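You operate a simulated robot arm through the tools that you are given. There is no shell and no other tool. Be economical: measure what you need, move in short steps, check, and stop when the job is done.

The job below is to be done with a simulated robot arm. You get a single attempt, and the scene is never put back.

Task
Seat the cell cover, then tighten its wing bolts crosswise.
Fine: red, blue, green, yellow, in that order.
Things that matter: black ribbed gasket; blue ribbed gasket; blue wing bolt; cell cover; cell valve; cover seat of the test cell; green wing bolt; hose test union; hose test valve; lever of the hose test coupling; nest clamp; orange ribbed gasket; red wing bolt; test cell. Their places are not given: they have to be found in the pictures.

It is judged by the outcome, as a careful person would: the job done as asked, and still so three seconds after it is handed in. It fails if anything else is knocked over, pushed out of place, dropped, spilled or broken. Lids that push on must go on centred and level and be pressed home; caps that screw on are set level and turned clockwise until they are tight.

Robot
A 6-joint arm with a two-finger parallel gripper, fixed in place. Base frame: the origin is at the foot of the arm, x ahead of it, y to its left, z up; the work surface is at about z = 0. Units: m, rad, N and s.
With the tool pointing down near the work surface it reaches from about 0.12 to 0.5 m from the base axis. Its first joint turns from -1.257 to 1.257 rad. Payload 0.65 kg.
Tool frame: the origin (TCP) lies between the finger pads and is the grasp point; the fingertips stand 0.025 m ahead of it; z points along the fingers, y is the line along which they close. The gripper opens to 0.076 m. The fingers are 0.018 m wide and 0.01 m thick; the gripper's body (0.036 by 0.078 m) begins 0.045 m behind the TCP.
Orientation is that of the tool frame in the base frame, as a unit quaternion [w, x, y, z]. With the fingers straight down and closing along the base's y, the tool's x points along the base's -x, its y along +y and its z along -z.

Tools
- The arm moves only by the tool nudge_tool. Its argument "moves" is a list that holds one entry, the list of rows, each a list of 6 numbers: the shift along the tool's x, y, z in cm, then the turn, a rotation vector about the tool's x, y, z in rad. In form: [[[x, y, z, ax, ay, az], ...]]. A call has 1 to 8 rows; each row shifts and turns the commanded pose from where the row before left it, along the tool's axes as they then stand. "gripper" is the opening, from 0 (shut) to 1 (fully open), set as the call begins (left out, the last holds). A row lasts 0.2 s, in which the tool goes at most 0.05 m and 0.15 rad; a call with a longer step from one row to the next is refused whole, and so is a gripper value outside its range. Where a pose cannot be reached the arm comes as near as it can. A force on the tool above 50 N (or 10 N above the force at the start of the call, whichever is more), or a blocked arm, ends the call early, and 0.2 s more pass. Each finger travels about 0.108 m/s and halts on what it meets, pressing with about 30 N; the grip force reading is that of the motor and also rises with nothing between the fingers. The clock runs only during rows and for 0.2 s after the last one: add rows that do not move to give the fingers time. It gives the time, the measured TCP pose, the force on the tool (base axes), the opening and the grip force at its end, in the units of the frame above (readings bear some noise), with the torque about the TCP (base axes, N m) and any sound that the robot's microphone picked up.
- Cameras (640 x 400 px; columns grow to the right, rows downward): "scene" is fixed at [0.0565, 0.2801, 0.3932]; the picture's right is [-0.72, -0.69, 0.00], its down [-0.46, 0.48, -0.75] and it looks along [0.52, -0.54, -0.66] (base axes); focal length 214 px, centre (320, 200). "wrist" rides on the gripper at [0.058, 0.011, -0.081] in the tool frame; the picture's right is [-0.18, 0.98, 0.00], its down [-0.75, -0.14, -0.64] and it looks along [-0.63, -0.12, 0.77] (tool axes); focal length 243 px, centre (320, 200).
- get_image(camera): a new picture of that camera. No time passes.
- point_at(camera, pixels): for up to 12 pixels [column, row] of the newest picture of that camera ("zoom" is the newest enlarged one), the place [x, y, z] in the base frame of the surface seen there, good to about 0.002 m. No time passes.
- enlarge(camera, box): a new picture of the part [left, top, right, bottom] of that camera's present view, enlarged. No time passes.
- job_done(): hands the job in; it is judged then, once.

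Work in short steps. Measure before you move; look again where a grasp or a placing could have gone wrong, and mend it. You have 80 turns and 34 pictures in all, those below and enlarged ones among them. Open the gripper and draw the arm clear of the work before you hand the job in, unless the task says otherwise; then end with one line.

The tools are called after "Call:" by a JSON object that holds its "method" and its "body". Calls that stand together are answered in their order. nudge_tool: Moves the arm, as the interface text tells. Its arguments: {"type":"object","properties":{"moves":{"type":"array","items":{"type":"array","items":{"type":"array","items":{"type":"number"}}}},"gripper":{"type":"number"}},"required":["moves"]} The other tools are called the same way: get_image (camera) takes a picture; point_at (camera, pixels) gives the place of the surface under pixels of a picture; enlarge (camera, box) takes an enlarged picture of a part of a camera's view; job_done () hands the job in.

At the start:

```text
time_s: 0.0
tcp_pos: [0.258, 0.0027, 0.3462]
orientation: [0.0, 0.0, 1.0, 0.0]
force: [0.2, 0.2, 0.7]
ft_torque: [-0.02, 0.01, 0.0]
gripper_width: 0.0759
gripper_force: 0.0
```

scene: 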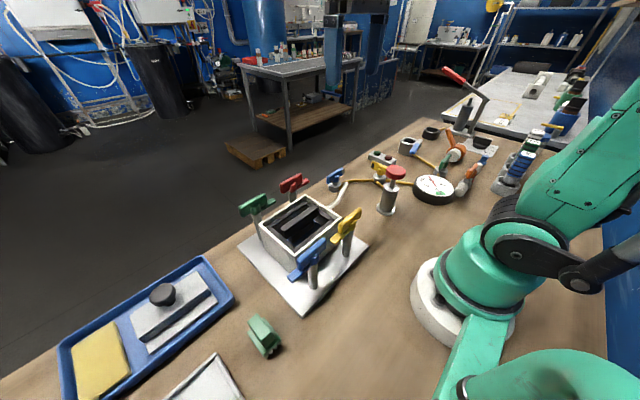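
wrist: 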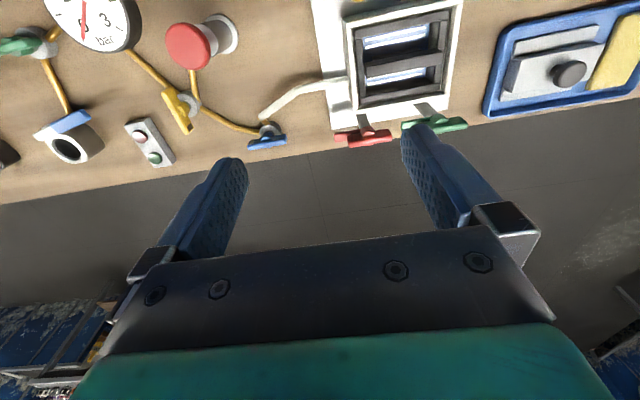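

The scene shows the test cell around (300,230) with four coloured wing bolts, and the cover with a black knob in the blue tray at about (165,300). I enlarge both to see the details.

Call:
{"method": "enlarge", "body": {"camera": "scene", "box": [220, 150, 400, 330]}}

Call:
{"method": "enlarge", "body": {"camera": "scene", "box": [50, 240, 290, 400]}}

```text
2.22 times, centred on (310, 240) of scene
```

zoom: 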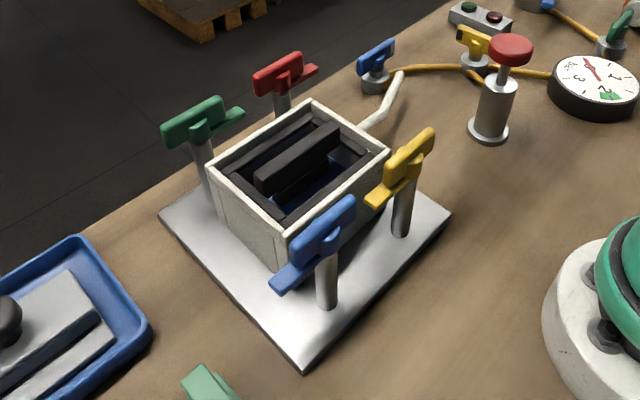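

```text
2.50 times, centred on (170, 320) of scene
```

zoom: 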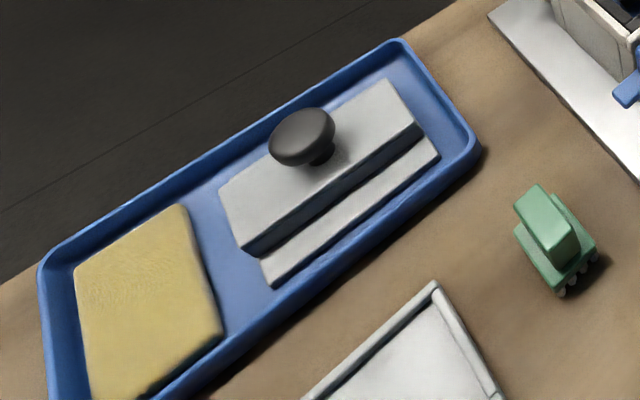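

The knob is at zoom (302,128), the cover's corners at (388,80), (220,190), (245,250), (420,125), with the lower ledge out to (438,158) and (270,285). I measure these and then the cell.

Call:
{"method": "point_at", "body": {"camera": "zoom", "pixels": [[300, 125], [283, 150], [325, 130], [386, 83], [223, 190], [243, 245], [417, 124], [436, 157], [270, 282], [420, 90], [200, 200], [550, 205]]}}

Call:
{"method": "point_at", "body": {"camera": "scene", "pixels": [[307, 197], [281, 219], [301, 250], [328, 215], [292, 183], [253, 204], [310, 258], [347, 224], [302, 218], [290, 225], [316, 206], [302, 310]]}}

```text
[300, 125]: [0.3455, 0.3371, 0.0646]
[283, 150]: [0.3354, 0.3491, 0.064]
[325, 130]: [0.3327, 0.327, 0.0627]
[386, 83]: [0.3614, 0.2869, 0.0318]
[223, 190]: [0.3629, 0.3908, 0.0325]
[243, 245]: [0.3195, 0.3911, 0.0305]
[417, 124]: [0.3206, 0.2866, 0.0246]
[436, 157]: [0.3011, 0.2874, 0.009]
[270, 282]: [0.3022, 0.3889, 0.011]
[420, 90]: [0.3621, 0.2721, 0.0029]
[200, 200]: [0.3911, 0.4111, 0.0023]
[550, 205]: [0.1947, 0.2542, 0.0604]
```

```text
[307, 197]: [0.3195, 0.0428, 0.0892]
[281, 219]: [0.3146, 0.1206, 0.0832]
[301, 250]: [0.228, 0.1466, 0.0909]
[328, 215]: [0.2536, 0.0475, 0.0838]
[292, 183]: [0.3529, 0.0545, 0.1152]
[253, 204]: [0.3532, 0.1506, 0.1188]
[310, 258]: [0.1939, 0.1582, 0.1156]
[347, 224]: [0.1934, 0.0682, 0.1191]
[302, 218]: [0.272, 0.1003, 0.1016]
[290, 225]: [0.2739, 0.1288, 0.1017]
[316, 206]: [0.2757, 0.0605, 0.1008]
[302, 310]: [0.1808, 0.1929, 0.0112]
```

Cover: top at z≈0.032, centre about (0.341,0.339). The cell's centre is about (0.274,0.095), and a bar stands above its rim. I move the wrist camera for a better look at the cell.

Call:
{"method": "nudge_tool", "body": {"moves": [[[2.5, 3.3, 0, 0, 0, 0], [2.5, 3.3, 0, 0, 0, 0], [2.5, 3.3, 0, 0, 0, 0], [0, 0, 0, 0, 0, 0]]]}}

Call:
{"method": "get_image", "body": {"camera": "wrist"}}

```text
time_s: 1.0
tcp_pos: [0.1827, 0.1014, 0.345]
orientation: [0.0, 0.0, 1.0, 0.001]
force: [-1.6, 0.1, 0.5]
ft_torque: [0.0, -0.04, 0.02]
gripper_width: 0.0756
gripper_force: 0.1
```

```text
29 pictures are left
```

wrist: 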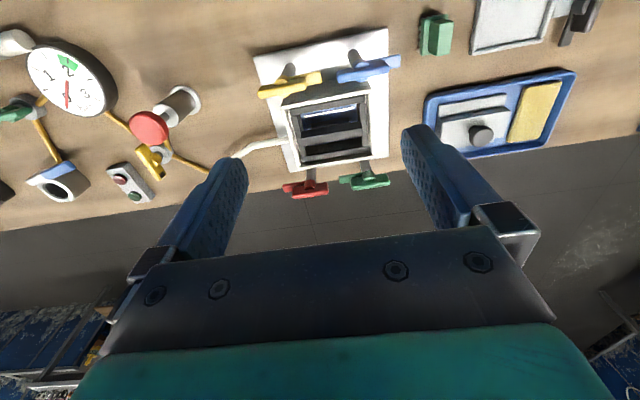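

The cell is now at (330,120) and the cover at (475,125) in the wrist view. I enlarge both.

Call:
{"method": "enlarge", "body": {"camera": "wrist", "box": [240, 20, 420, 200]}}

Call:
{"method": "enlarge", "body": {"camera": "wrist", "box": [410, 50, 590, 170]}}

```text
2.22 times, centred on (330, 110) of wrist
```

zoom: 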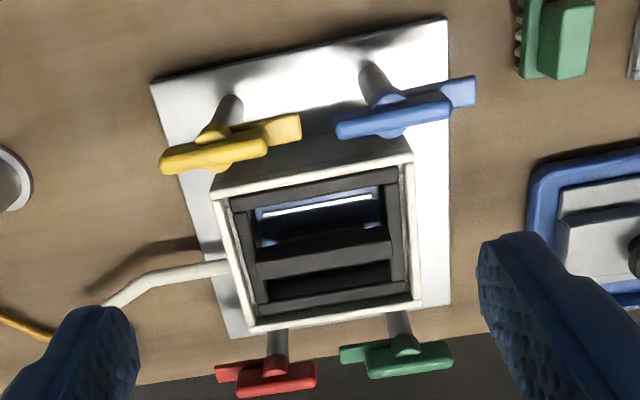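

```text
3.33 times, centred on (500, 110) of wrist
```

zoom: 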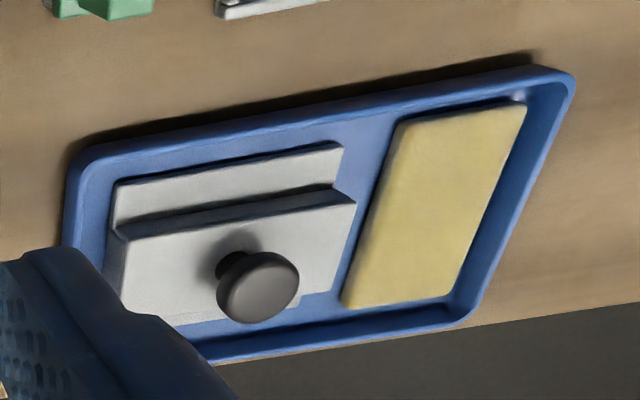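

I measure the cell's rim, recess and bar, then the cover's far side, from the wrist view.

Call:
{"method": "point_at", "body": {"camera": "wrist", "pixels": [[284, 110], [369, 95], [374, 153], [300, 168], [330, 108], [332, 128], [332, 134], [335, 154], [296, 135], [368, 125], [332, 117], [333, 143]]}}

Call:
{"method": "point_at", "body": {"camera": "zoom", "pixels": [[120, 190], [335, 150], [120, 220], [335, 185], [125, 235], [345, 205], [280, 300], [315, 285], [180, 318], [330, 285], [205, 313], [350, 300]]}}

```text
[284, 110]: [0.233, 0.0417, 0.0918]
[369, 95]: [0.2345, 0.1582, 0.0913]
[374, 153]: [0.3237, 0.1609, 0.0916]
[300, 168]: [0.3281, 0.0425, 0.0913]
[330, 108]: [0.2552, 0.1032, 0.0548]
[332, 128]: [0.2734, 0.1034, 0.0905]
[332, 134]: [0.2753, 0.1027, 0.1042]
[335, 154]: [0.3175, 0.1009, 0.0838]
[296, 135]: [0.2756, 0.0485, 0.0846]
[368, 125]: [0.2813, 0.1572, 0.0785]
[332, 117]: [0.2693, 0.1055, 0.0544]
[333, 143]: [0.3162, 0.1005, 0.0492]
```

```text
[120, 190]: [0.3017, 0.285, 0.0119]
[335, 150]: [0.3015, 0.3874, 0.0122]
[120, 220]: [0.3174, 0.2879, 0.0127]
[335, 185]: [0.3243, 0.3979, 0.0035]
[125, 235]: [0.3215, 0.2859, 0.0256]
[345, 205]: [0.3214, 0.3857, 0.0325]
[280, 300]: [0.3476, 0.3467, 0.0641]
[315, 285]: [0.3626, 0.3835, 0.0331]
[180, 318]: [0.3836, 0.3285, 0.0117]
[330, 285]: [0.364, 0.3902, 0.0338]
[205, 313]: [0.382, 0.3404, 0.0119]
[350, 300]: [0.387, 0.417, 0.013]
```

The cover is a hat section: flange x 0.300–0.383, y 0.285–0.389, with a 44 mm block that fits over the cell's bar. It keeps its present orientation at the seat, about (0.2785,0.100). I move above the knob at about (0.341,0.338).

Call:
{"method": "nudge_tool", "body": {"moves": [[[-1.98, 2.96, 2.2, 0, 0, 0], [-1.98, 2.96, 2.2, 0, 0, 0], [-1.98, 2.96, 2.2, 0, 0, 0], [-1.98, 2.96, 2.2, 0, 0, 0], [-1.98, 2.96, 2.2, 0, 0, 0], [-1.98, 2.96, 2.2, 0, 0, 0], [-1.98, 2.96, 2.2, 0, 0, 0], [-1.98, 2.96, 2.2, 0, 0, 0]]], "gripper": 1}}

Call:
{"method": "get_image", "body": {"camera": "wrist"}}

```text
time_s: 2.8
tcp_pos: [0.3371, 0.3373, 0.1689]
orientation: [0.0, 0.0, 1.0, 0.0]
force: [1.2, 0.0, -0.2]
ft_torque: [-0.02, 0.01, 0.0]
gripper_width: 0.0759
gripper_force: 0.0
```

```text
26 pictures are left
```

wrist: 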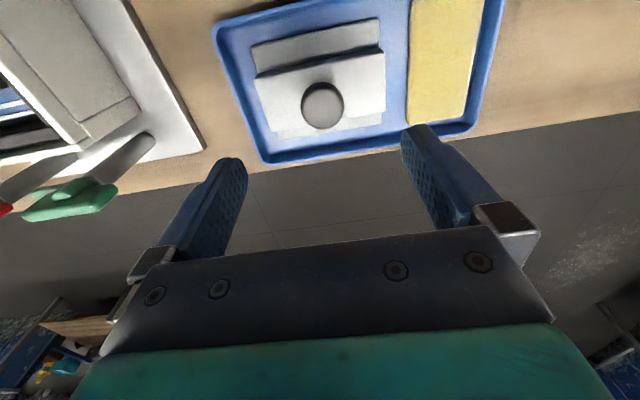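

The knob is at (322,105) in the wrist view, between the fingers. I measure its extents and the cover's corners.

Call:
{"method": "point_at", "body": {"camera": "wrist", "pixels": [[303, 107], [341, 103], [322, 105], [320, 85], [322, 125], [254, 50], [377, 22], [258, 78], [383, 55], [275, 134], [381, 119], [322, 80]]}}

```text
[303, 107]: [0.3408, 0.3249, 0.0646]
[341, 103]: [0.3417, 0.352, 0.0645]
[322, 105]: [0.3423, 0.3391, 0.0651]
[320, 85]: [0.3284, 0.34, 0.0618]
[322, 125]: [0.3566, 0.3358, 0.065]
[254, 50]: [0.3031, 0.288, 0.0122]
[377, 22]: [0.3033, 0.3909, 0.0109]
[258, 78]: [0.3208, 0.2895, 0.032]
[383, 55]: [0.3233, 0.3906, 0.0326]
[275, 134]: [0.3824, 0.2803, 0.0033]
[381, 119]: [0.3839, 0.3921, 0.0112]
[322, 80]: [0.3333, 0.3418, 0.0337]
```

Knob: diameter about 30 mm, centre (0.342,0.338), top at 0.065. I lower to TCP z≈0.062 and close after checking the pose.

Call:
{"method": "nudge_tool", "body": {"moves": [[[-0.5, 0.1, 2.5, 0, 0, 0], [0, 0, 2.5, 0, 0, 0], [0, 0, 2.5, 0, 0, 0], [0, 0, 2.0, 0, 0, 0], [0, 0, 1.2, 0, 0, 0], [0, 0, 0, 0, 0, 0]]]}}

```text
time_s: 4.2
tcp_pos: [0.3476, 0.3388, 0.0628]
orientation: [0.001, 0.001, 1.0, 0.0]
force: [-0.1, 0.0, 0.2]
ft_torque: [0.01, -0.01, -0.01]
gripper_width: 0.076
gripper_force: 0.0
```

TCP x is 0.3476, about 5 mm too far, so I shift back and close on the knob.

Call:
{"method": "nudge_tool", "body": {"moves": [[[0.5, -0.05, 0, 0, 0, 0], [0, 0, 0, 0, 0, 0]]]}}

Call:
{"method": "nudge_tool", "body": {"moves": [[[0, 0, 0, 0, 0, 0], [0, 0, 0, 0, 0, 0], [0, 0, 0, 0, 0, 0]]], "gripper": 0}}

Call:
{"method": "get_image", "body": {"camera": "wrist"}}

```text
time_s: 4.8
tcp_pos: [0.341, 0.3381, 0.062]
orientation: [0.0, 0.0, 1.0, 0.0]
force: [1.0, 0.7, 0.6]
ft_torque: [-0.03, 0.02, 0.02]
gripper_width: 0.0759
gripper_force: 0.1
```

```text
time_s: 5.6
tcp_pos: [0.342, 0.3386, 0.0639]
orientation: [0.0, -0.001, 1.0, 0.001]
force: [-0.1, 0.8, 0.1]
ft_torque: [-0.01, -0.02, -0.03]
gripper_width: 0.0332
gripper_force: 30.3
```

```text
25 pictures are left
```

wrist: 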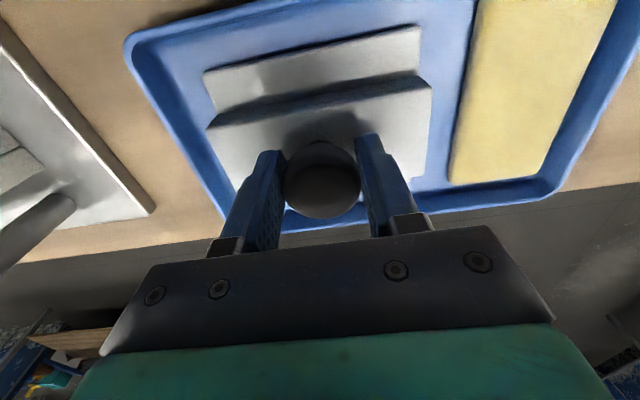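

The knob is gripped (33 mm, 30 N). I lift it straight up about 16 cm, gently.

Call:
{"method": "nudge_tool", "body": {"moves": [[[0, 0, -0.5, 0, 0, 0], [0, 0, -1.5, 0, 0, 0], [0, 0, -2.5, 0, 0, 0], [0, 0, -3, 0, 0, 0], [0, 0, -3, 0, 0, 0], [0, 0, -3, 0, 0, 0], [0, 0, -2, 0, 0, 0], [0, 0, -0.5, 0, 0, 0]]]}}

Call:
{"method": "get_image", "body": {"camera": "wrist"}}

```text
time_s: 7.4
tcp_pos: [0.3262, 0.3222, 0.2139]
orientation: [0.0, 0.0, 1.0, -0.001]
force: [0.6, 0.2, -1.4]
ft_torque: [0.0, -0.02, 0.01]
gripper_width: 0.0334
gripper_force: 29.5
out of reach, approached as far as the arm can: row 6, 7
```

```text
24 pictures are left
```

wrist: 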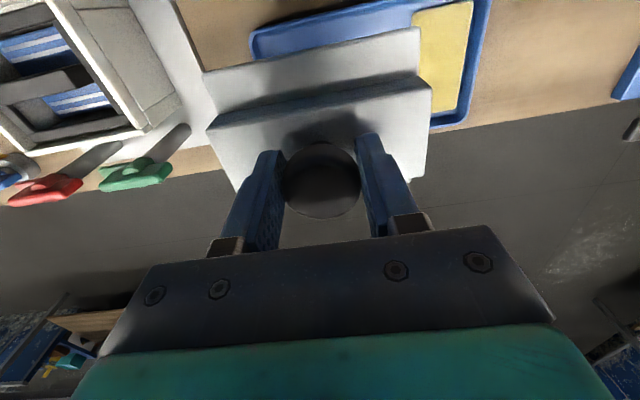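

The cover came along level. I carry it toward the cell at this height and check with pictures there.

Call:
{"method": "nudge_tool", "body": {"moves": [[[0.7, -3, 0, 0, 0, 0], [0.7, -3, 0, 0, 0, 0], [0.7, -3, 0, 0, 0, 0], [0.7, -3, 0, 0, 0, 0], [0.7, -3, 0, 0, 0, 0], [0.7, -3, 0, 0, 0, 0], [0.5, -3, 0, 0, 0, 0], [0, -1, 0, 0, 0, 0]]]}}

Call:
{"method": "nudge_tool", "body": {"moves": [[[0, 0, 0, 0, 0, 0]]]}}

Call:
{"method": "get_image", "body": {"camera": "wrist"}}

Call:
{"method": "enlarge", "body": {"camera": "scene", "box": [220, 110, 400, 290]}}

```text
time_s: 9.2
tcp_pos: [0.3621, 0.1531, 0.2373]
orientation: [0.0, 0.0, 1.0, 0.0]
force: [0.1, 0.6, -2.0]
ft_torque: [-0.01, 0.01, 0.02]
gripper_width: 0.0331
gripper_force: 30.4
out of reach, approached as far as the arm can: row 2, 3, 4, 5, 6, 7, 8
```

```text
time_s: 9.6
tcp_pos: [0.3616, 0.1552, 0.2367]
orientation: [0.0, 0.001, 1.0, 0.001]
force: [0.5, 0.6, -1.1]
ft_torque: [0.01, 0.01, 0.0]
gripper_width: 0.0331
gripper_force: 30.5
```

```text
23 pictures are left
```

wrist: 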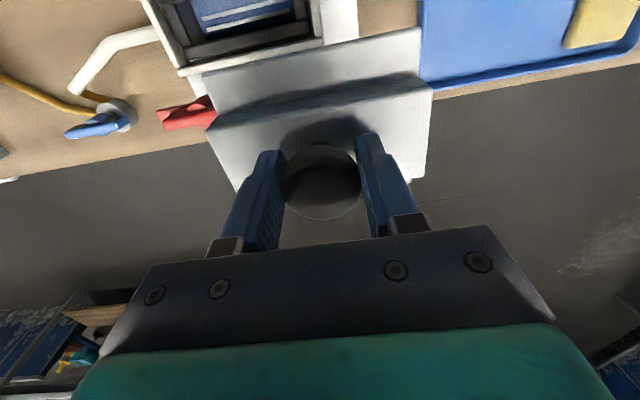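

```text
2.22 times, centred on (310, 200) of scene
```

zoom: 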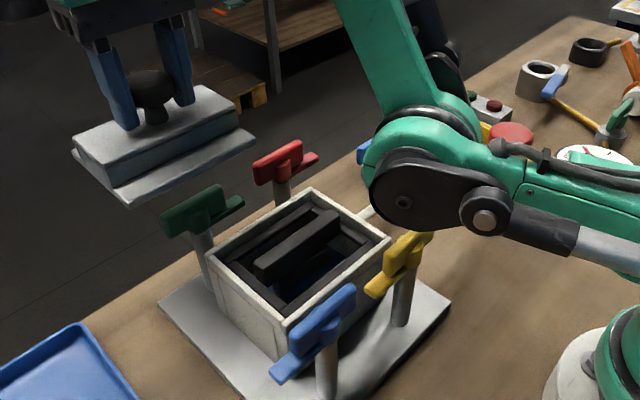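

The cover is held level, but the arm stopped at (0.362,0.155,0.237), short of the intended place. I try a step back toward the base to see how the command responds.

Call:
{"method": "nudge_tool", "body": {"moves": [[[1, 0, 0, 0, 0, 0], [1, 0, 0, 0, 0, 0], [0, 0, 0, 0, 0, 0]]]}}

```text
time_s: 10.4
tcp_pos: [0.3577, 0.1606, 0.2367]
orientation: [0.0, 0.001, 1.0, 0.0]
force: [0.0, -0.4, -1.6]
ft_torque: [-0.03, -0.01, -0.01]
gripper_width: 0.0333
gripper_force: 29.9
out of reach, approached as far as the arm can: row 1, 2
```

Still on the reach limit, which seems tied to height (r≈0.39 at z 0.237). I move back another 4 cm and 1 cm down; the cover's bottom, at about 0.165, still clears the wings (0.125).

Call:
{"method": "nudge_tool", "body": {"moves": [[[1, 0, 0.3, 0, 0, 0], [1, 0, 0.3, 0, 0, 0], [1, 0, 0.4, 0, 0, 0], [1, 0, 0, 0, 0, 0], [0, 0, 0, 0, 0, 0]]]}}

```text
time_s: 11.6
tcp_pos: [0.3512, 0.1762, 0.236]
orientation: [0.0, 0.001, 1.0, 0.0]
force: [-0.6, -0.5, -2.0]
ft_torque: [0.0, 0.02, 0.02]
gripper_width: 0.0334
gripper_force: 30.2
out of reach, approached as far as the arm can: row 1, 2, 3, 4
```

The angle of the TCP follows the command while r and z stick, so the arm's solution is stuck. I take the command back out to the free side (about (0.322,0.30,0.17)) to get unstuck, away from the bolts.

Call:
{"method": "nudge_tool", "body": {"moves": [[[-1.45, 3.03, 0, 0, 0, 0], [-1.45, 3.03, 0, 0, 0, 0], [-1.45, 3.03, 0, 0, 0, 0], [-1.45, 3.03, 0, 0, 0, 0], [-1.45, 3.03, 0, 0, 0, 0], [-1.45, 3.03, 0, 0, 0, 0], [0, 0, 2.1, 0, 0, 0], [0, 0, 2.1, 0, 0, 0]]]}}

Call:
{"method": "nudge_tool", "body": {"moves": [[[0, 0, 0, 0, 0, 0], [0, 0, 0, 0, 0, 0]]]}}

```text
time_s: 13.4
tcp_pos: [0.3781, 0.2714, 0.1707]
orientation: [-0.002, 0.0, 1.0, 0.001]
force: [0.1, 0.0, -1.8]
ft_torque: [0.03, 0.02, 0.01]
gripper_width: 0.0332
gripper_force: 29.4
out of reach, approached as far as the arm can: row 3, 4, 5, 6, 8
```

```text
time_s: 14.0
tcp_pos: [0.3784, 0.2719, 0.1716]
orientation: [-0.001, 0.0, 1.0, 0.0]
force: [-0.3, 0.5, -0.9]
ft_torque: [0.03, 0.01, 0.0]
gripper_width: 0.0334
gripper_force: 30.6
```

The TCP is now at (0.378,0.272,0.171), settled. I test a small inward move of 3 cm in one call to learn how the command behaves.

Call:
{"method": "nudge_tool", "body": {"moves": [[[1, -0.7, 0, 0, 0, 0], [1, -0.7, 0, 0, 0, 0], [0, 0, 0, 0, 0, 0]]]}}

```text
time_s: 14.8
tcp_pos: [0.3718, 0.2655, 0.1825]
orientation: [-0.001, 0.0, 1.0, -0.001]
force: [0.0, -0.1, -1.9]
ft_torque: [0.01, 0.0, -0.01]
gripper_width: 0.033
gripper_force: 29.7
out of reach, approached as far as the arm can: row 1, 2
```

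Moving inward pushed the TCP up, so a joint limit is likely in play. I look at the arm's configuration.

Call:
{"method": "get_image", "body": {"camera": "scene"}}

```text
21 pictures are left
```

scene: 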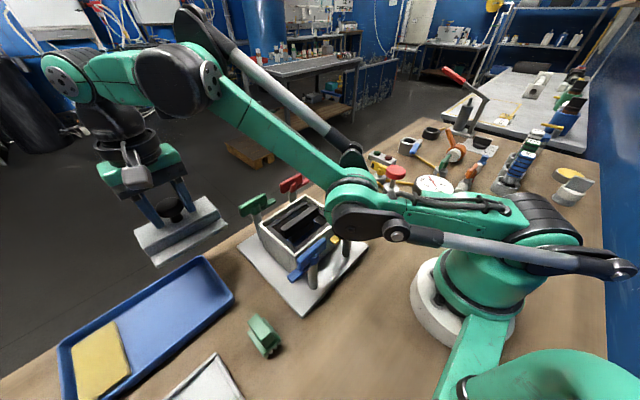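

The elbow has flipped to the low side: when the arm was stretched on lifting, it passed through straight. I go back out to full stretch, away from the cell, and press outward and slightly down to let it flip back. The cover stays well above the tray.

Call:
{"method": "nudge_tool", "body": {"moves": [[[-0.5, 1.5, 0, 0, 0, 0], [-0.5, 1.5, 0, 0, 0, 0], [-0.5, 1.5, 0, 0, 0, 0], [-0.5, 1.5, 0.5, 0, 0, 0], [0, 0, 1, 0, 0, 0], [0, 0, 1, 0, 0, 0], [0, 0, 0, 0, 0, 0]]]}}

Call:
{"method": "get_image", "body": {"camera": "scene"}}

```text
time_s: 16.4
tcp_pos: [0.3691, 0.3056, 0.1448]
orientation: [0.0, 0.001, 1.0, 0.0]
force: [1.2, -0.8, -1.8]
ft_torque: [0.0, 0.01, 0.0]
gripper_width: 0.0331
gripper_force: 30.0
out of reach, approached as far as the arm can: row 2, 3, 4
```

```text
20 pictures are left
```

scene: 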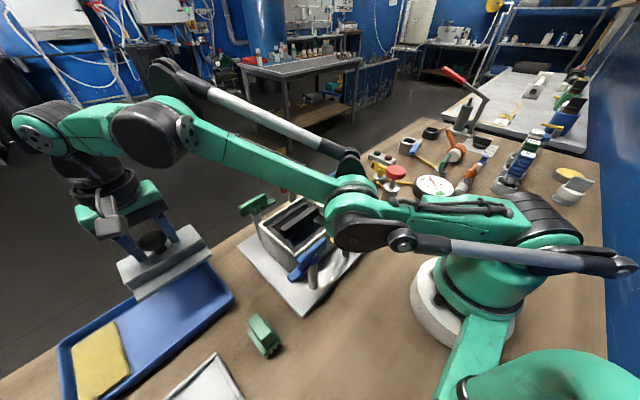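

The elbow is still on the low side but closer to straight. I push farther outward along the radius and slightly down, then pull in low.

Call:
{"method": "nudge_tool", "body": {"moves": [[[-1, 0.8, 0, 0, 0, 0], [-1, 0.8, 0, 0, 0, 0], [-1, 0.8, 0.5, 0, 0, 0], [0, 0, 1, 0, 0, 0], [0, 0, 1, 0, 0, 0], [0, 0, 1, 0, 0, 0], [1, -0.8, 0, 0, 0, 0], [1, -0.8, 0, 0, 0, 0]]]}}

Call:
{"method": "get_image", "body": {"camera": "scene"}}

```text
time_s: 18.2
tcp_pos: [0.3572, 0.2969, 0.1182]
orientation: [-0.001, 0.001, 1.0, 0.0]
force: [-0.6, -0.2, -1.3]
ft_torque: [0.01, -0.04, -0.03]
gripper_width: 0.0332
gripper_force: 29.8
out of reach, approached as far as the arm can: row 1, 2, 3, 5
```

```text
19 pictures are left
```

scene: 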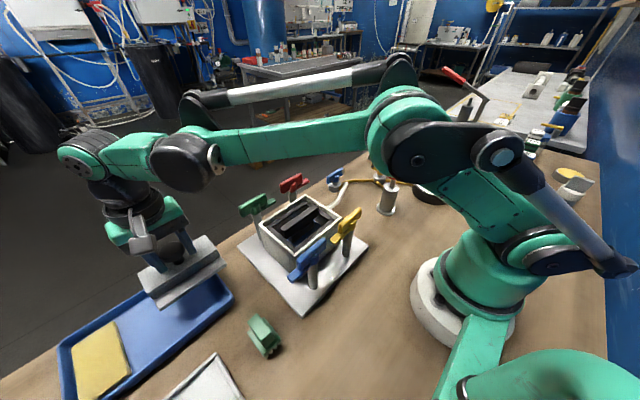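

The elbow is up again, and the cell and bolts are undisturbed. I pull the cover inward over free space first, then raise.

Call:
{"method": "nudge_tool", "body": {"moves": [[[1.5, -0.2, 0, 0, 0, 0], [2, 0, 0, 0, 0, 0], [2, 0, 0, 0, 0, 0], [1.5, 0, -1, 0, 0, 0], [0, 0, -2.5, 0, 0, 0], [0, 0, -3, 0, 0, 0], [0, 0, -3, 0, 0, 0], [0, 0, 0, 0, 0, 0]]]}}

```text
time_s: 20.0
tcp_pos: [0.2858, 0.2928, 0.2131]
orientation: [0.0, 0.0, 1.0, -0.001]
force: [-0.1, -0.5, -1.3]
ft_torque: [0.0, -0.04, 0.03]
gripper_width: 0.0329
gripper_force: 29.7
```

Reached cleanly. Before going over the cell I take a tight enlargement of it to fix the recess edges and the bar.

Call:
{"method": "enlarge", "body": {"camera": "scene", "box": [250, 180, 350, 280]}}

Call:
{"method": "get_image", "body": {"camera": "wrist"}}

```text
4.00 times, centred on (300, 230) of scene
```

zoom: 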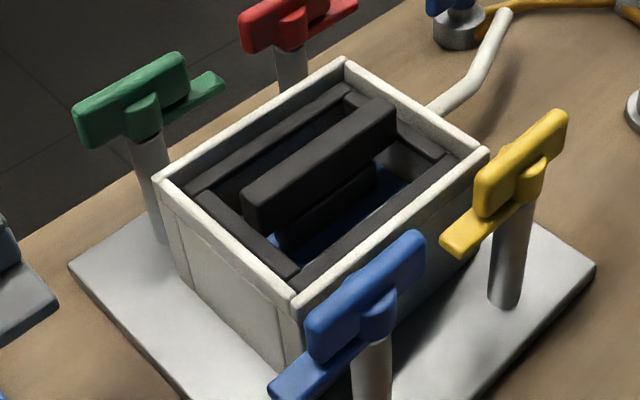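

```text
17 pictures are left
```

wrist: 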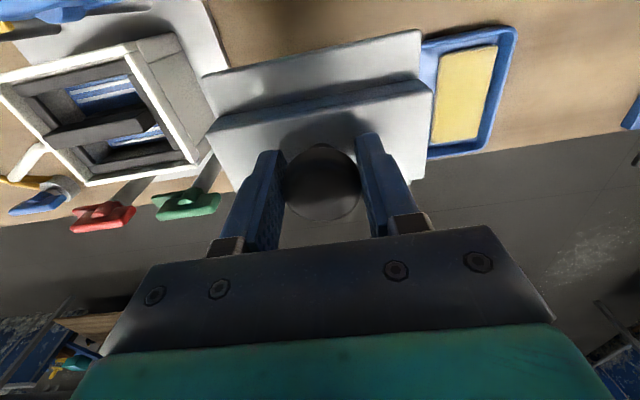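

The clamps have a dog arm each (green and red point to −y, yellow and blue to +y), so a clockwise quarter turn brings them over the cover. I measure the rim, gasket and bar points.

Call:
{"method": "point_at", "body": {"camera": "zoom", "pixels": [[162, 182], [343, 62], [484, 153], [293, 295], [199, 192], [346, 90], [450, 160], [299, 278], [250, 195], [265, 220], [375, 100], [395, 118]]}}

Call:
{"method": "point_at", "body": {"camera": "wrist", "pixels": [[5, 90], [148, 44], [208, 160], [70, 180], [22, 92], [140, 58], [190, 157], [92, 176], [228, 85], [415, 40], [222, 122], [428, 85]]}}

```text
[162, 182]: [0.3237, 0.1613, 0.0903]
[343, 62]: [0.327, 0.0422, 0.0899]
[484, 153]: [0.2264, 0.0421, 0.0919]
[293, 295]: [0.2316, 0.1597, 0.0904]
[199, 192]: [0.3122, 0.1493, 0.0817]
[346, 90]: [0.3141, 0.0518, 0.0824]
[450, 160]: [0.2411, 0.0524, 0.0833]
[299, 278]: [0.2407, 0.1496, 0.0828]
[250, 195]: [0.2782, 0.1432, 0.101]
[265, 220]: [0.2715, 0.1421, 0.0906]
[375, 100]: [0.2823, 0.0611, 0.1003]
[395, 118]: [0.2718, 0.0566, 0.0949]
```

```text
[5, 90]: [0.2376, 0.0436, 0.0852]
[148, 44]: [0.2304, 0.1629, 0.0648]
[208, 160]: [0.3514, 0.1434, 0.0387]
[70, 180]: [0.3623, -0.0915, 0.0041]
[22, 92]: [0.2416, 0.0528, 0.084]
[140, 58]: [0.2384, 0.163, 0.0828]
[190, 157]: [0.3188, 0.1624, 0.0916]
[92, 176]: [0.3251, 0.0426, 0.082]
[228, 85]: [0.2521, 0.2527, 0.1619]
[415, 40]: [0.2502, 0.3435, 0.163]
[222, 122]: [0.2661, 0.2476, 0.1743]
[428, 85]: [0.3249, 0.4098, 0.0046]
```

Seat centre (0.277,0.101), gasket top z≈0.083; the cover is centred on the TCP, so its seated TCP z will be about 0.144. I move over the seat at the present height.

Call:
{"method": "nudge_tool", "body": {"moves": [[[0.15, -2.2, 0, 0, 0, 0], [0.15, -3.5, 0, 0, 0, 0], [0.15, -3.5, 0, 0, 0, 0], [0.15, -3.5, 0, 0, 0, 0], [0.15, -3.5, 0, 0, 0, 0], [0.13, -2.0, 0, 0, 0, 0], [0, -0.98, 0, 0, 0, 0], [0, 0, 0, 0, 0, 0]]]}}

Call:
{"method": "nudge_tool", "body": {"moves": [[[0, 0, 0, 0, 0, 0]]]}}

```text
time_s: 21.8
tcp_pos: [0.2778, 0.1, 0.2121]
orientation: [0.0, 0.0, 1.0, 0.0]
force: [0.0, -0.6, -1.7]
ft_torque: [-0.01, 0.0, 0.03]
gripper_width: 0.0332
gripper_force: 30.2
```

```text
time_s: 22.2
tcp_pos: [0.2782, 0.101, 0.2118]
orientation: [0.0, 0.0, 1.0, 0.0]
force: [-0.2, 0.3, -1.2]
ft_torque: [0.0, 0.0, -0.02]
gripper_width: 0.0331
gripper_force: 30.3
```

On station within about 1 mm. I lower to TCP z≈0.166 (flange just above the rim and the bar's top) and look.

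Call:
{"method": "nudge_tool", "body": {"moves": [[[0.05, 0, 1.5, 0, 0, 0], [0, 0, 1.5, 0, 0, 0], [0, 0, 1.0, 0, 0, 0], [0, 0, 0.6, 0, 0, 0], [0, 0, 0, 0, 0, 0]]]}}

Call:
{"method": "enlarge", "body": {"camera": "scene", "box": [240, 150, 360, 270]}}

Call:
{"method": "get_image", "body": {"camera": "wrist"}}

```text
time_s: 23.4
tcp_pos: [0.2756, 0.1017, 0.1671]
orientation: [0.0, 0.0, 1.0, 0.0]
force: [-0.7, 0.1, -2.6]
ft_torque: [0.01, 0.01, -0.02]
gripper_width: 0.0332
gripper_force: 30.0
```

```text
3.33 times, centred on (300, 210) of scene
```

zoom: 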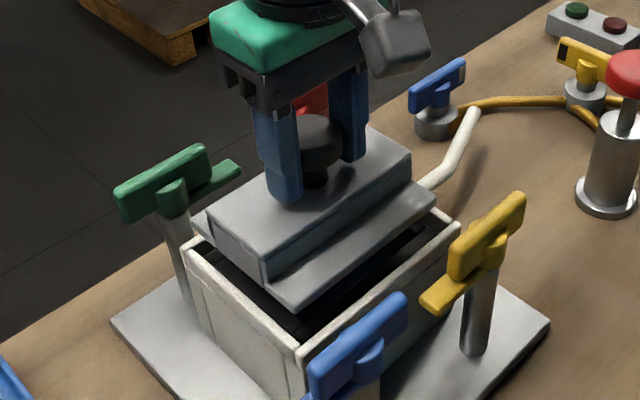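

```text
15 pictures are left
```

wrist: 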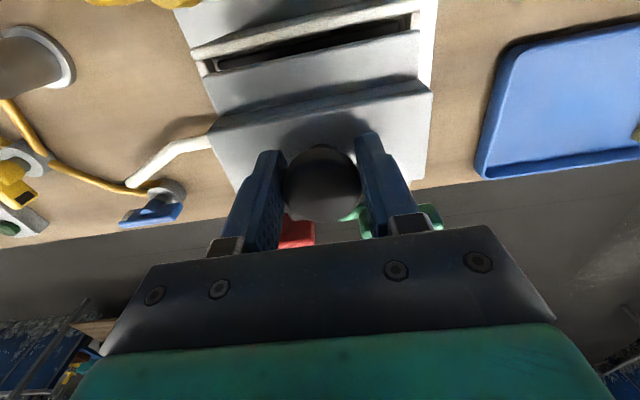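

The cover hangs just above the recess. I measure its flange corners against the rim to verify the centring.

Call:
{"method": "point_at", "body": {"camera": "zoom", "pixels": [[293, 301], [430, 198], [198, 222], [300, 352], [455, 227], [188, 240], [265, 262], [408, 158], [211, 212]]}}

Call:
{"method": "point_at", "body": {"camera": "wrist", "pixels": [[203, 78], [417, 40], [195, 58], [418, 8], [212, 135], [430, 95]]}}

```text
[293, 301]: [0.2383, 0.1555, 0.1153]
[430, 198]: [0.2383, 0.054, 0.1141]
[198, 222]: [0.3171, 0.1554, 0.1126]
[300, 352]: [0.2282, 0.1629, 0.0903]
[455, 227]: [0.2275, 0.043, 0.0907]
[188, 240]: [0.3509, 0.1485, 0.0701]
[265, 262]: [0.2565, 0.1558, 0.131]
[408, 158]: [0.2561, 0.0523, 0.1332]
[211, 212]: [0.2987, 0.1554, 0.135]
```

```text
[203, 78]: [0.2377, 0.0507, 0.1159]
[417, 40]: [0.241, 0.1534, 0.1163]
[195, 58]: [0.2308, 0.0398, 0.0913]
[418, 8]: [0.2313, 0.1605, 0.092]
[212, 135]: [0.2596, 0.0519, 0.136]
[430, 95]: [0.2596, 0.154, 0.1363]
```

The x is good; y looks about 1.5 mm high, so I shift y by −1.2 mm and lower into the recess in small steps.

Call:
{"method": "nudge_tool", "body": {"moves": [[[0, -0.12, 0, 0, 0, 0], [0, 0, 0.5, 0, 0, 0], [0, 0, 0.5, 0, 0, 0], [0, 0, 0.4, 0, 0, 0], [0, 0, 0.3, 0, 0, 0], [0, 0, 0.2, 0, 0, 0], [0, 0, 0, 0, 0, 0]]]}}

```text
time_s: 25.0
tcp_pos: [0.276, 0.1008, 0.1463]
orientation: [0.0, 0.0, 1.0, 0.0]
force: [0.0, -0.2, -1.6]
ft_torque: [0.0, 0.0, -0.02]
gripper_width: 0.0332
gripper_force: 30.2
```

No contact yet at 0.1463. I go on down in 1 mm steps until the force shows seating.

Call:
{"method": "nudge_tool", "body": {"moves": [[[0, 0, 0.1, 0, 0, 0], [0, 0, 0.1, 0, 0, 0], [0, 0, 0.1, 0, 0, 0], [0, 0, 0.1, 0, 0, 0], [0, 0, 0, 0, 0, 0]]]}}

```text
time_s: 26.2
tcp_pos: [0.2765, 0.1009, 0.1419]
orientation: [0.0, 0.001, 1.0, 0.0]
force: [-5.7, 3.0, 20.9]
ft_torque: [-0.11, -0.39, 0.06]
gripper_width: 0.0333
gripper_force: 30.0
```

Seated with 21 N at z 0.142. I press 1 mm more, to about 35 N, and look.

Call:
{"method": "nudge_tool", "body": {"moves": [[[0, 0, 0.07, 0, 0, 0], [0, 0, 0.05, 0, 0, 0], [0, 0, 0, 0, 0, 0]]]}}

Call:
{"method": "enlarge", "body": {"camera": "scene", "box": [240, 150, 360, 270]}}

```text
time_s: 27.0
tcp_pos: [0.277, 0.1006, 0.1412]
orientation: [0.0, 0.0, 1.0, 0.0]
force: [-7.5, 7.6, 20.1]
ft_torque: [-0.04, 0.03, 0.01]
gripper_width: 0.033
gripper_force: 29.8
```

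```text
3.33 times, centred on (300, 210) of scene
```

zoom: 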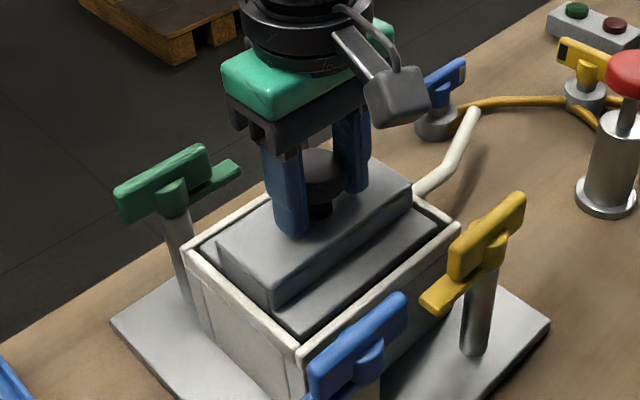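

The cover is inside the rim. I measure its flange and block corners for level and centring.

Call:
{"method": "point_at", "body": {"camera": "zoom", "pixels": [[300, 326], [433, 228], [273, 290], [410, 190], [220, 240], [380, 170], [205, 248], [300, 352], [455, 227]]}}

```text
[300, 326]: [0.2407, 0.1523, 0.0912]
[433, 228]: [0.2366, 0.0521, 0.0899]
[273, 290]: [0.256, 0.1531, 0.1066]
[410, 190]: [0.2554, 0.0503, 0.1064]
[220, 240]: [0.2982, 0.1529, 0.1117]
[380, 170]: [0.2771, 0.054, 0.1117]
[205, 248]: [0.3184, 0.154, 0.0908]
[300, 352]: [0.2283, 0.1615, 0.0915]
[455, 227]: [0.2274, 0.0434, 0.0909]
```

Level (flange top 0.091, flush with the rim) and centred. I ease off slightly, release and rise.

Call:
{"method": "nudge_tool", "body": {"moves": [[[0, 0, -0.1, 0, 0, 0], [0, 0, -0.1, 0, 0, 0]]]}}

Call:
{"method": "nudge_tool", "body": {"moves": [[[0, 0, 0, 0, 0, 0], [0, 0, 0, 0, 0, 0], [0, 0, 0, 0, 0, 0], [0, 0, -1.5, 0, 0, 0], [0, 0, -3, 0, 0, 0], [0, 0, -3, 0, 0, 0], [0, 0, -1.5, 0, 0, 0]]], "gripper": 1}}

Call:
{"method": "enlarge", "body": {"camera": "scene", "box": [240, 160, 370, 290]}}

```text
time_s: 27.6
tcp_pos: [0.276, 0.0996, 0.142]
orientation: [0.0, 0.0, 1.0, 0.0]
force: [0.6, -0.2, -1.1]
ft_torque: [0.0, 0.0, -0.03]
gripper_width: 0.0333
gripper_force: 29.5
```

```text
time_s: 29.2
tcp_pos: [0.2757, 0.0999, 0.2344]
orientation: [0.0, 0.001, 1.0, 0.001]
force: [0.7, -0.1, 1.5]
ft_torque: [0.02, 0.01, 0.01]
gripper_width: 0.076
gripper_force: 0.0
```

```text
3.08 times, centred on (305, 225) of scene
```

zoom: 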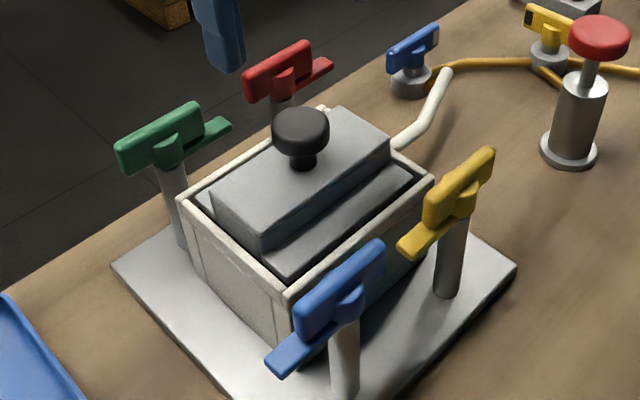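

The cover sits well. Now I measure the wing bolts: red blade (247,85)–(310,45) with dog to (330,65), and likewise the others.

Call:
{"method": "point_at", "body": {"camera": "zoom", "pixels": [[249, 76], [305, 43], [279, 60], [285, 78], [327, 62], [278, 95], [298, 297], [381, 246], [340, 272], [350, 295], [270, 365], [345, 345]]}}

Call:
{"method": "point_at", "body": {"camera": "zoom", "pixels": [[120, 146], [197, 106], [160, 124], [170, 148], [228, 124], [428, 197], [490, 152], [460, 174], [463, 198], [400, 250], [175, 190], [450, 250]]}}

Call:
{"method": "get_image", "body": {"camera": "wrist"}}

```text
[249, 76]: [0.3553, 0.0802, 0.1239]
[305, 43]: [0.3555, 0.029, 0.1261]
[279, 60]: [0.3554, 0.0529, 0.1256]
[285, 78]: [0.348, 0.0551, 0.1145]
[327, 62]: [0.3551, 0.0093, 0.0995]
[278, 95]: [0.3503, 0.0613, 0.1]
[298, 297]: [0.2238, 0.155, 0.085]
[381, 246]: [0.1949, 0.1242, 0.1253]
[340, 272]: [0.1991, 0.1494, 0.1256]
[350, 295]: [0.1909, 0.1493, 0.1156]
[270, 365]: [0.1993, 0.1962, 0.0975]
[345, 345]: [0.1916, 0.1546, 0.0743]
```

```text
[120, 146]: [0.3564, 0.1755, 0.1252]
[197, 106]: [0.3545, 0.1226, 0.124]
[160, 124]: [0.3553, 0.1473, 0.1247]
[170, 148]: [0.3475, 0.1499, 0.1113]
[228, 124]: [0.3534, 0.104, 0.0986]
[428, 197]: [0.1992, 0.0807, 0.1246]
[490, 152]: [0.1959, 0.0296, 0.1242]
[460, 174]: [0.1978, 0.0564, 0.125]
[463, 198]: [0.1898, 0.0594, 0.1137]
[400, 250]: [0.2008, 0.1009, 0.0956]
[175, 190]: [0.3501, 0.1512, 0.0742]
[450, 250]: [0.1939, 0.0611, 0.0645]
```

```text
12 pictures are left
```

wrist: 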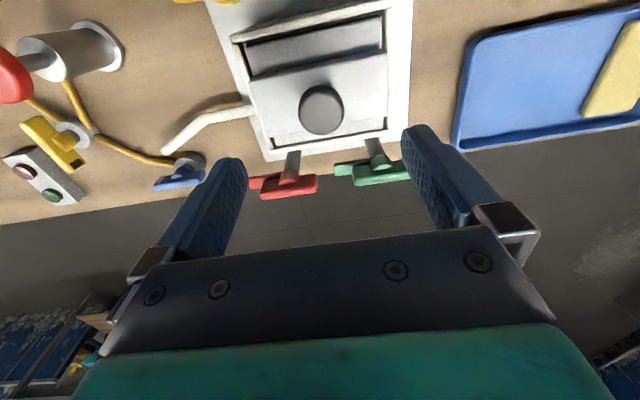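

Bolt axes: red (0.355,0.0545), green (0.355,0.149), yellow (0.1975,0.055), blue (0.1975,0.1495). Blades span z 0.108–0.126 along y, with the dogs at z≈0.099. I go above red and yaw −90° so the fingers close along x.

Call:
{"method": "nudge_tool", "body": {"moves": [[[-1.98, -1.14, 0.8, 0, 0, 0], [-1.98, -1.14, 0.8, 0, 0, 0], [-1.98, -1.14, 0.8, 0, 0, 0], [-1.98, -1.14, 0.8, 0, 0, 0], [0, 0, 0, 0, 0, -0.15], [0, 0, 0, 0, 0, -0.15], [0, 0, 0, 0, 0, -0.15], [0, 0, 0, 0, 0, -0.15]]], "gripper": 0.6}}

Call:
{"method": "nudge_tool", "body": {"moves": [[[0, 0, 0, 0, 0, -0.15], [0, 0, 0, 0, 0, -0.15], [0, 0, 0, 0, 0, -0.15], [0, 0, 0, 0, 0, -0.15], [0, 0, 0, 0, 0, -0.15], [0, 0, 0, 0, 0, -0.15], [0, 0, 0, 0, 0, -0.0708], [0, 0, 0, 0, 0, 0]]]}}

```text
time_s: 31.0
tcp_pos: [0.3548, 0.0546, 0.2028]
orientation: [0.0, -0.297, 0.955, 0.0]
force: [0.4, -0.3, 0.6]
ft_torque: [0.0, 0.01, 0.02]
gripper_width: 0.0458
gripper_force: 0.0
```

```text
time_s: 32.8
tcp_pos: [0.3551, 0.0547, 0.2023]
orientation: [0.0, 0.707, -0.707, 0.0]
force: [0.0, -0.3, -0.5]
ft_torque: [-0.02, 0.02, -0.02]
gripper_width: 0.0457
gripper_force: 0.0
```

Aligned above red at (0.355,0.0547). I lower to z≈0.127 and then close on the blade.

Call:
{"method": "nudge_tool", "body": {"moves": [[[0, 0, 2.5, 0, 0, 0], [0, 0, 2.5, 0, 0, 0], [0, 0, 1.5, 0, 0, 0], [0, 0, 1.0, 0, 0, 0], [0, 0, 0, 0, 0, 0]]]}}

Call:
{"method": "nudge_tool", "body": {"moves": [[[0, 0, 0, 0, 0, 0], [0, 0, 0, 0, 0, 0], [0, 0, 0, 0, 0, 0]]], "gripper": 0}}

Call:
{"method": "enlarge", "body": {"camera": "scene", "box": [240, 130, 370, 260]}}

```text
time_s: 34.0
tcp_pos: [0.3543, 0.0543, 0.1268]
orientation: [0.0, -0.707, 0.707, 0.0]
force: [-0.3, 0.6, 1.1]
ft_torque: [-0.02, 0.02, 0.02]
gripper_width: 0.0456
gripper_force: 0.0
```

```text
time_s: 34.6
tcp_pos: [0.3598, 0.0548, 0.1272]
orientation: [0.007, -0.706, 0.708, -0.007]
force: [30.3, 3.4, -8.1]
ft_torque: [-0.29, 0.32, 0.08]
gripper_width: 0.0103
gripper_force: 29.9
stopped in row 2: the force on the tool passed its limit at 58 N (the readings are from after the stop); the commanded pose is now the measured one
```

```text
3.08 times, centred on (305, 195) of scene
```

zoom: 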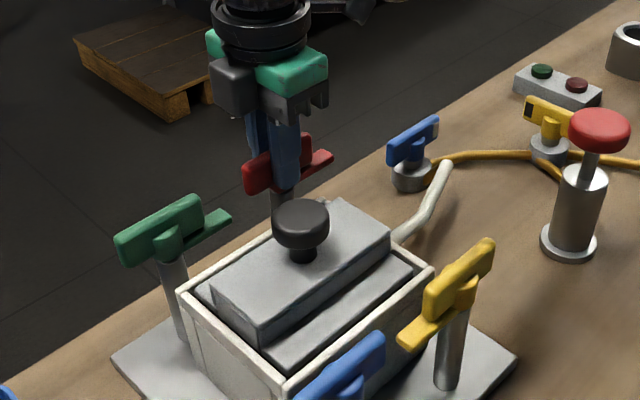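

The blade lies about 5 mm farther in +x than measured, as the visible faces are the near ones. The fingers hold it with 30 N side load, so I shift +x in small steps to unload.

Call:
{"method": "nudge_tool", "body": {"moves": [[[0, -0.1, 0, 0, 0, 0], [0, -0.05, 0, 0, 0, 0], [0, 0, 0, 0, 0, 0]]], "gripper": 0}}

```text
time_s: 35.4
tcp_pos: [0.36, 0.0541, 0.1271]
orientation: [0.004, -0.707, 0.707, -0.005]
force: [17.0, -0.7, -22.8]
ft_torque: [0.05, 0.53, 0.04]
gripper_width: 0.0106
gripper_force: 30.9
```

I open to relax, square the tool again (−0.02 rad about tool x), and read the pose before regripping.

Call:
{"method": "nudge_tool", "body": {"moves": [[[0, 0, 0, 0, 0, 0], [0, 0, 0, 0, 0, 0], [0, 0, 0, -0.02, 0, 0], [0, 0, 0, 0, 0, 0]]], "gripper": 0.5}}

```text
time_s: 36.4
tcp_pos: [0.3596, 0.0532, 0.1277]
orientation: [-0.003, -0.706, 0.708, 0.002]
force: [-0.5, -0.2, -0.6]
ft_torque: [-0.05, -0.01, 0.03]
gripper_width: 0.038
gripper_force: 0.1
```

Unloaded TCP is at (0.3596,0.0532); I estimate the blade's centre at x≈0.361, y 0.0545. I shift there and close gently.

Call:
{"method": "nudge_tool", "body": {"moves": [[[-0.1, -0.15, 0, 0.006, 0, 0], [0, 0, 0, 0, 0, 0]]]}}

Call:
{"method": "nudge_tool", "body": {"moves": [[[0, 0, 0, 0, 0, 0], [0, 0, 0, 0, 0, 0], [0, 0, 0, 0, 0, 0]]], "gripper": 0}}

```text
time_s: 37.0
tcp_pos: [0.362, 0.0549, 0.1271]
orientation: [0.0, -0.706, 0.708, 0.0]
force: [0.1, -0.2, -0.4]
ft_torque: [-0.03, 0.02, -0.02]
gripper_width: 0.0378
gripper_force: 0.0
```

```text
time_s: 37.8
tcp_pos: [0.3608, 0.0555, 0.126]
orientation: [-0.002, -0.706, 0.708, 0.002]
force: [-32.3, -1.5, 0.3]
ft_torque: [0.29, -0.13, -0.16]
gripper_width: 0.0098
gripper_force: 31.0
```

Now −32 N in x, so I overshot by about 1 mm. I shift −x by 1 mm with the grip held.

Call:
{"method": "nudge_tool", "body": {"moves": [[[0, 0.06, 0, 0, 0, 0], [0, 0.05, 0, 0, 0, 0], [0, 0, 0, 0, 0, 0]]]}}

```text
time_s: 38.6
tcp_pos: [0.3593, 0.0565, 0.1273]
orientation: [0.001, -0.706, 0.708, 0.0]
force: [-17.2, 7.6, 21.9]
ft_torque: [0.05, 0.16, -0.09]
gripper_width: 0.0099
gripper_force: 31.1
```

Unloading further: 0.6 mm in −x and 0.7 mm up.

Call:
{"method": "nudge_tool", "body": {"moves": [[[0, 0.06, -0.07, 0, 0, 0], [0, 0, 0, 0, 0, 0]]]}}

```text
time_s: 39.2
tcp_pos: [0.3606, 0.0542, 0.1269]
orientation: [0.002, -0.706, 0.708, 0.0]
force: [12.0, 11.2, -20.7]
ft_torque: [0.23, 0.54, 0.03]
gripper_width: 0.0102
gripper_force: 31.3
```

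Blade centre is about (0.3603,0.0545) and the load is small. I begin turning red clockwise (tool +z), 0.3 rad first.

Call:
{"method": "nudge_tool", "body": {"moves": [[[0, 0, 0, 0, 0, 0.1], [0, 0, 0, 0, 0, 0.1], [0, 0, 0, 0, 0, 0.1], [0, 0, 0, 0, 0, 0]]]}}

```text
time_s: 40.2
tcp_pos: [0.3611, 0.0559, 0.1269]
orientation: [0.003, -0.592, 0.806, -0.002]
force: [39.5, 3.5, -1.2]
ft_torque: [-0.49, 0.34, 0.13]
gripper_width: 0.0098
gripper_force: 31.1
```

It turned 0.3 rad with low torque, but +39 N in x, so I correct +0.6 mm in x and continue turning.

Call:
{"method": "nudge_tool", "body": {"moves": [[[-0.018, -0.058, 0, 0, 0, 0], [0, 0, 0, 0, 0, 0.1], [0, 0, 0, 0, 0, 0.1], [0, 0, 0, 0, 0, 0.1], [0, 0, 0, 0, 0, 0]]]}}

```text
time_s: 41.4
tcp_pos: [0.3618, 0.0557, 0.1264]
orientation: [0.003, -0.465, 0.885, -0.002]
force: [40.6, -16.4, 19.6]
ft_torque: [0.06, -0.09, 0.12]
gripper_width: 0.0101
gripper_force: 30.6
```

Turned 0.6 rad; side load is (+40,−16) N, so I shift (+1.0,−0.5) mm and carry on.

Call:
{"method": "nudge_tool", "body": {"moves": [[[-0.016, -0.111, 0.03, 0, 0, 0], [0, 0, 0, 0, 0, 0]]]}}

```text
time_s: 42.0
tcp_pos: [0.3614, 0.0541, 0.1266]
orientation: [0.001, -0.466, 0.885, -0.001]
force: [29.3, -18.9, 21.9]
ft_torque: [0.18, -0.22, 0.11]
gripper_width: 0.01
gripper_force: 31.3
```

Stiffness is about 10 N/mm, so I relieve more: (+1.5,−1.0) mm and 1 mm up.

Call:
{"method": "nudge_tool", "body": {"moves": [[[-0.003, -0.18, -0.1, 0, 0, 0], [0, 0, 0, 0, 0, 0]]]}}

```text
time_s: 42.6
tcp_pos: [0.3623, 0.0548, 0.1288]
orientation: [0.0, -0.467, 0.884, 0.003]
force: [-7.9, 0.5, -22.9]
ft_torque: [-0.41, -0.46, 0.03]
gripper_width: 0.0099
gripper_force: 31.1
```

Side load is now small, and the centre is ≈(0.362,0.0548). I turn another 0.45 rad.

Call:
{"method": "nudge_tool", "body": {"moves": [[[0, 0, 0.05, 0, 0, 0], [0, 0, 0, 0, 0, 0.1], [0, 0, 0, 0, 0, 0.1], [0, 0, 0, 0, 0, 0.1], [0, 0, 0, 0, 0, 0.1], [0, 0, 0, 0, 0, 0]]]}}

```text
time_s: 44.0
tcp_pos: [0.3623, 0.0534, 0.1277]
orientation: [0.002, -0.281, 0.96, 0.001]
force: [-6.4, 12.2, 23.3]
ft_torque: [0.07, 0.05, -0.03]
gripper_width: 0.0097
gripper_force: 30.8
```

57° turned and running freely. I continue with another 0.5 rad.

Call:
{"method": "nudge_tool", "body": {"moves": [[[0, 0, -0.03, 0, 0, 0.1], [0, 0, 0, 0, 0, 0.1], [0, 0, 0, 0, 0, 0.1], [0, 0, 0, 0, 0, 0.1], [0, 0, 0, 0, 0, 0.1], [0, 0, 0, 0, 0, 0]]]}}

```text
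time_s: 45.4
tcp_pos: [0.3628, 0.0523, 0.1278]
orientation: [0.001, -0.033, 0.999, -0.001]
force: [22.8, -19.8, -8.2]
ft_torque: [0.25, -0.23, 0.04]
gripper_width: 0.01
gripper_force: 31.1
```

86° turned, no tightening yet. I relieve (+1,−1) mm and turn on, watching the z torque.

Call:
{"method": "nudge_tool", "body": {"moves": [[[-0.1, -0.1, 0, 0, 0, 0], [0, 0, 0, 0, 0, 0.1], [0, 0, 0, 0, 0, 0.1], [0, 0, 0, 0, 0, 0]]]}}

Call:
{"method": "enlarge", "body": {"camera": "scene", "box": [240, 130, 370, 260]}}

```text
time_s: 46.4
tcp_pos: [0.3629, 0.0531, 0.1275]
orientation: [-0.001, 0.065, 0.998, -0.001]
force: [0.9, -21.2, 2.8]
ft_torque: [-0.16, 0.59, 0.72]
gripper_width: 0.0122
gripper_force: 32.6
```

```text
3.08 times, centred on (305, 195) of scene
```

zoom: 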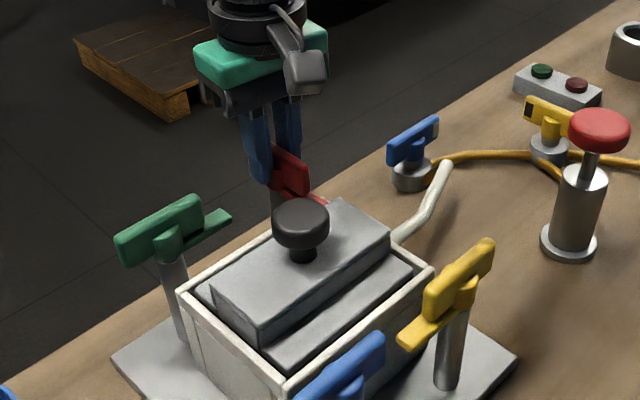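

Torque rose to 0.72 N·m and the blade no longer follows, so red is at its stop. I give it one more small nudge to be sure.

Call:
{"method": "nudge_tool", "body": {"moves": [[[0, 0, 0, 0, 0, 0.06], [0, 0, 0, 0, 0, 0]]]}}

```text
time_s: 47.0
tcp_pos: [0.3644, 0.0521, 0.1278]
orientation: [0.001, 0.096, 0.995, -0.001]
force: [3.8, -22.6, -2.0]
ft_torque: [-0.17, 0.45, 0.79]
gripper_width: 0.0132
gripper_force: 33.7
```

Red is tight (0.79 N·m). I release, rise, and yaw back −1.76 rad.

Call:
{"method": "nudge_tool", "body": {"moves": [[[0, 0, 0, 0, 0, 0], [0, 0, 0, 0, 0, 0], [0, 0, -2, 0, 0, 0], [0, 0, -3, 0, 0, 0], [0, 0, -3, 0, 0, 0], [0, 0, 0, 0, 0, -0.15], [0, 0, 0, 0, 0, -0.15], [0, 0, 0, 0, 0, -0.15]]], "gripper": 0.6}}

Call:
{"method": "nudge_tool", "body": {"moves": [[[0, 0, 0, 0, 0, -0.15], [0, 0, 0, 0, 0, -0.15], [0, 0, 0, 0, 0, -0.15], [0, 0, 0, 0, 0, -0.15], [0, 0, 0, 0, 0, -0.15], [0, 0, 0, 0, 0, -0.15], [0, 0, 0, 0, 0, -0.15], [0, 0, 0, 0, 0, -0.15]]]}}

```text
time_s: 48.8
tcp_pos: [0.3641, 0.0518, 0.2081]
orientation: [0.001, -0.13, 0.991, 0.0]
force: [-0.3, 0.1, -0.1]
ft_torque: [0.0, -0.01, 0.02]
gripper_width: 0.0454
gripper_force: 0.0
```

```text
time_s: 50.6
tcp_pos: [0.3632, 0.0527, 0.2084]
orientation: [0.0, -0.667, 0.745, 0.0]
force: [0.0, 0.0, 0.1]
ft_torque: [0.01, 0.01, 0.04]
gripper_width: 0.0457
gripper_force: 0.3
```

Yaw is nearly back. I finish it and translate over blue at (0.203,0.149), then look with the wrist camera.

Call:
{"method": "nudge_tool", "body": {"moves": [[[0, 0, 0, 0, 0, -0.11], [-1.93, 3.2, 0, 0, 0, 0], [-1.93, 3.2, 0, 0, 0, 0], [-1.93, 3.2, 0, 0, 0, 0], [-1.93, 3.2, 0, 0, 0, 0], [-1.93, 3.2, 0, 0, 0, 0], [0, 0, 2, 0, 0, 0], [0, 0, 0, 0, 0, 0]]]}}

Call:
{"method": "get_image", "body": {"camera": "wrist"}}

```text
time_s: 52.4
tcp_pos: [0.2037, 0.1481, 0.1864]
orientation: [-0.001, -0.707, 0.707, 0.0]
force: [0.1, 0.3, -0.7]
ft_torque: [-0.03, -0.03, -0.03]
gripper_width: 0.0455
gripper_force: 0.1
```

```text
9 pictures are left
```

wrist: 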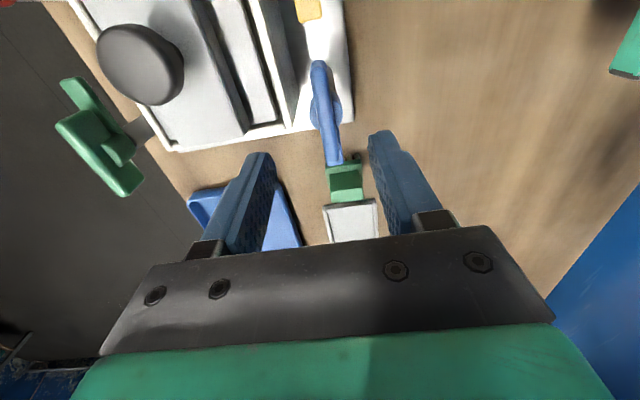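

The blue blade runs from (318,65) to (335,162). I measure both its top edges, and green's as well.

Call:
{"method": "point_at", "body": {"camera": "wrist", "pixels": [[316, 95], [333, 95], [320, 125], [337, 125], [325, 75], [333, 155], [318, 65], [335, 163], [62, 122], [85, 112], [115, 190], [140, 180]]}}

```text
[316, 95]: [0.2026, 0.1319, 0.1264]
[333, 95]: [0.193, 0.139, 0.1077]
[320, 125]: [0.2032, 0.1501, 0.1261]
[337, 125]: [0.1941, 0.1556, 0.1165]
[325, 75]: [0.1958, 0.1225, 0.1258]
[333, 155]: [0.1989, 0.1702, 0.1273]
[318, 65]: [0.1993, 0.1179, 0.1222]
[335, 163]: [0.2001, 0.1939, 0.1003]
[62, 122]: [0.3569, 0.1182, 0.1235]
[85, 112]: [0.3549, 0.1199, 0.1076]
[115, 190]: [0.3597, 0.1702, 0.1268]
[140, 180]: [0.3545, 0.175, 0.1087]
```

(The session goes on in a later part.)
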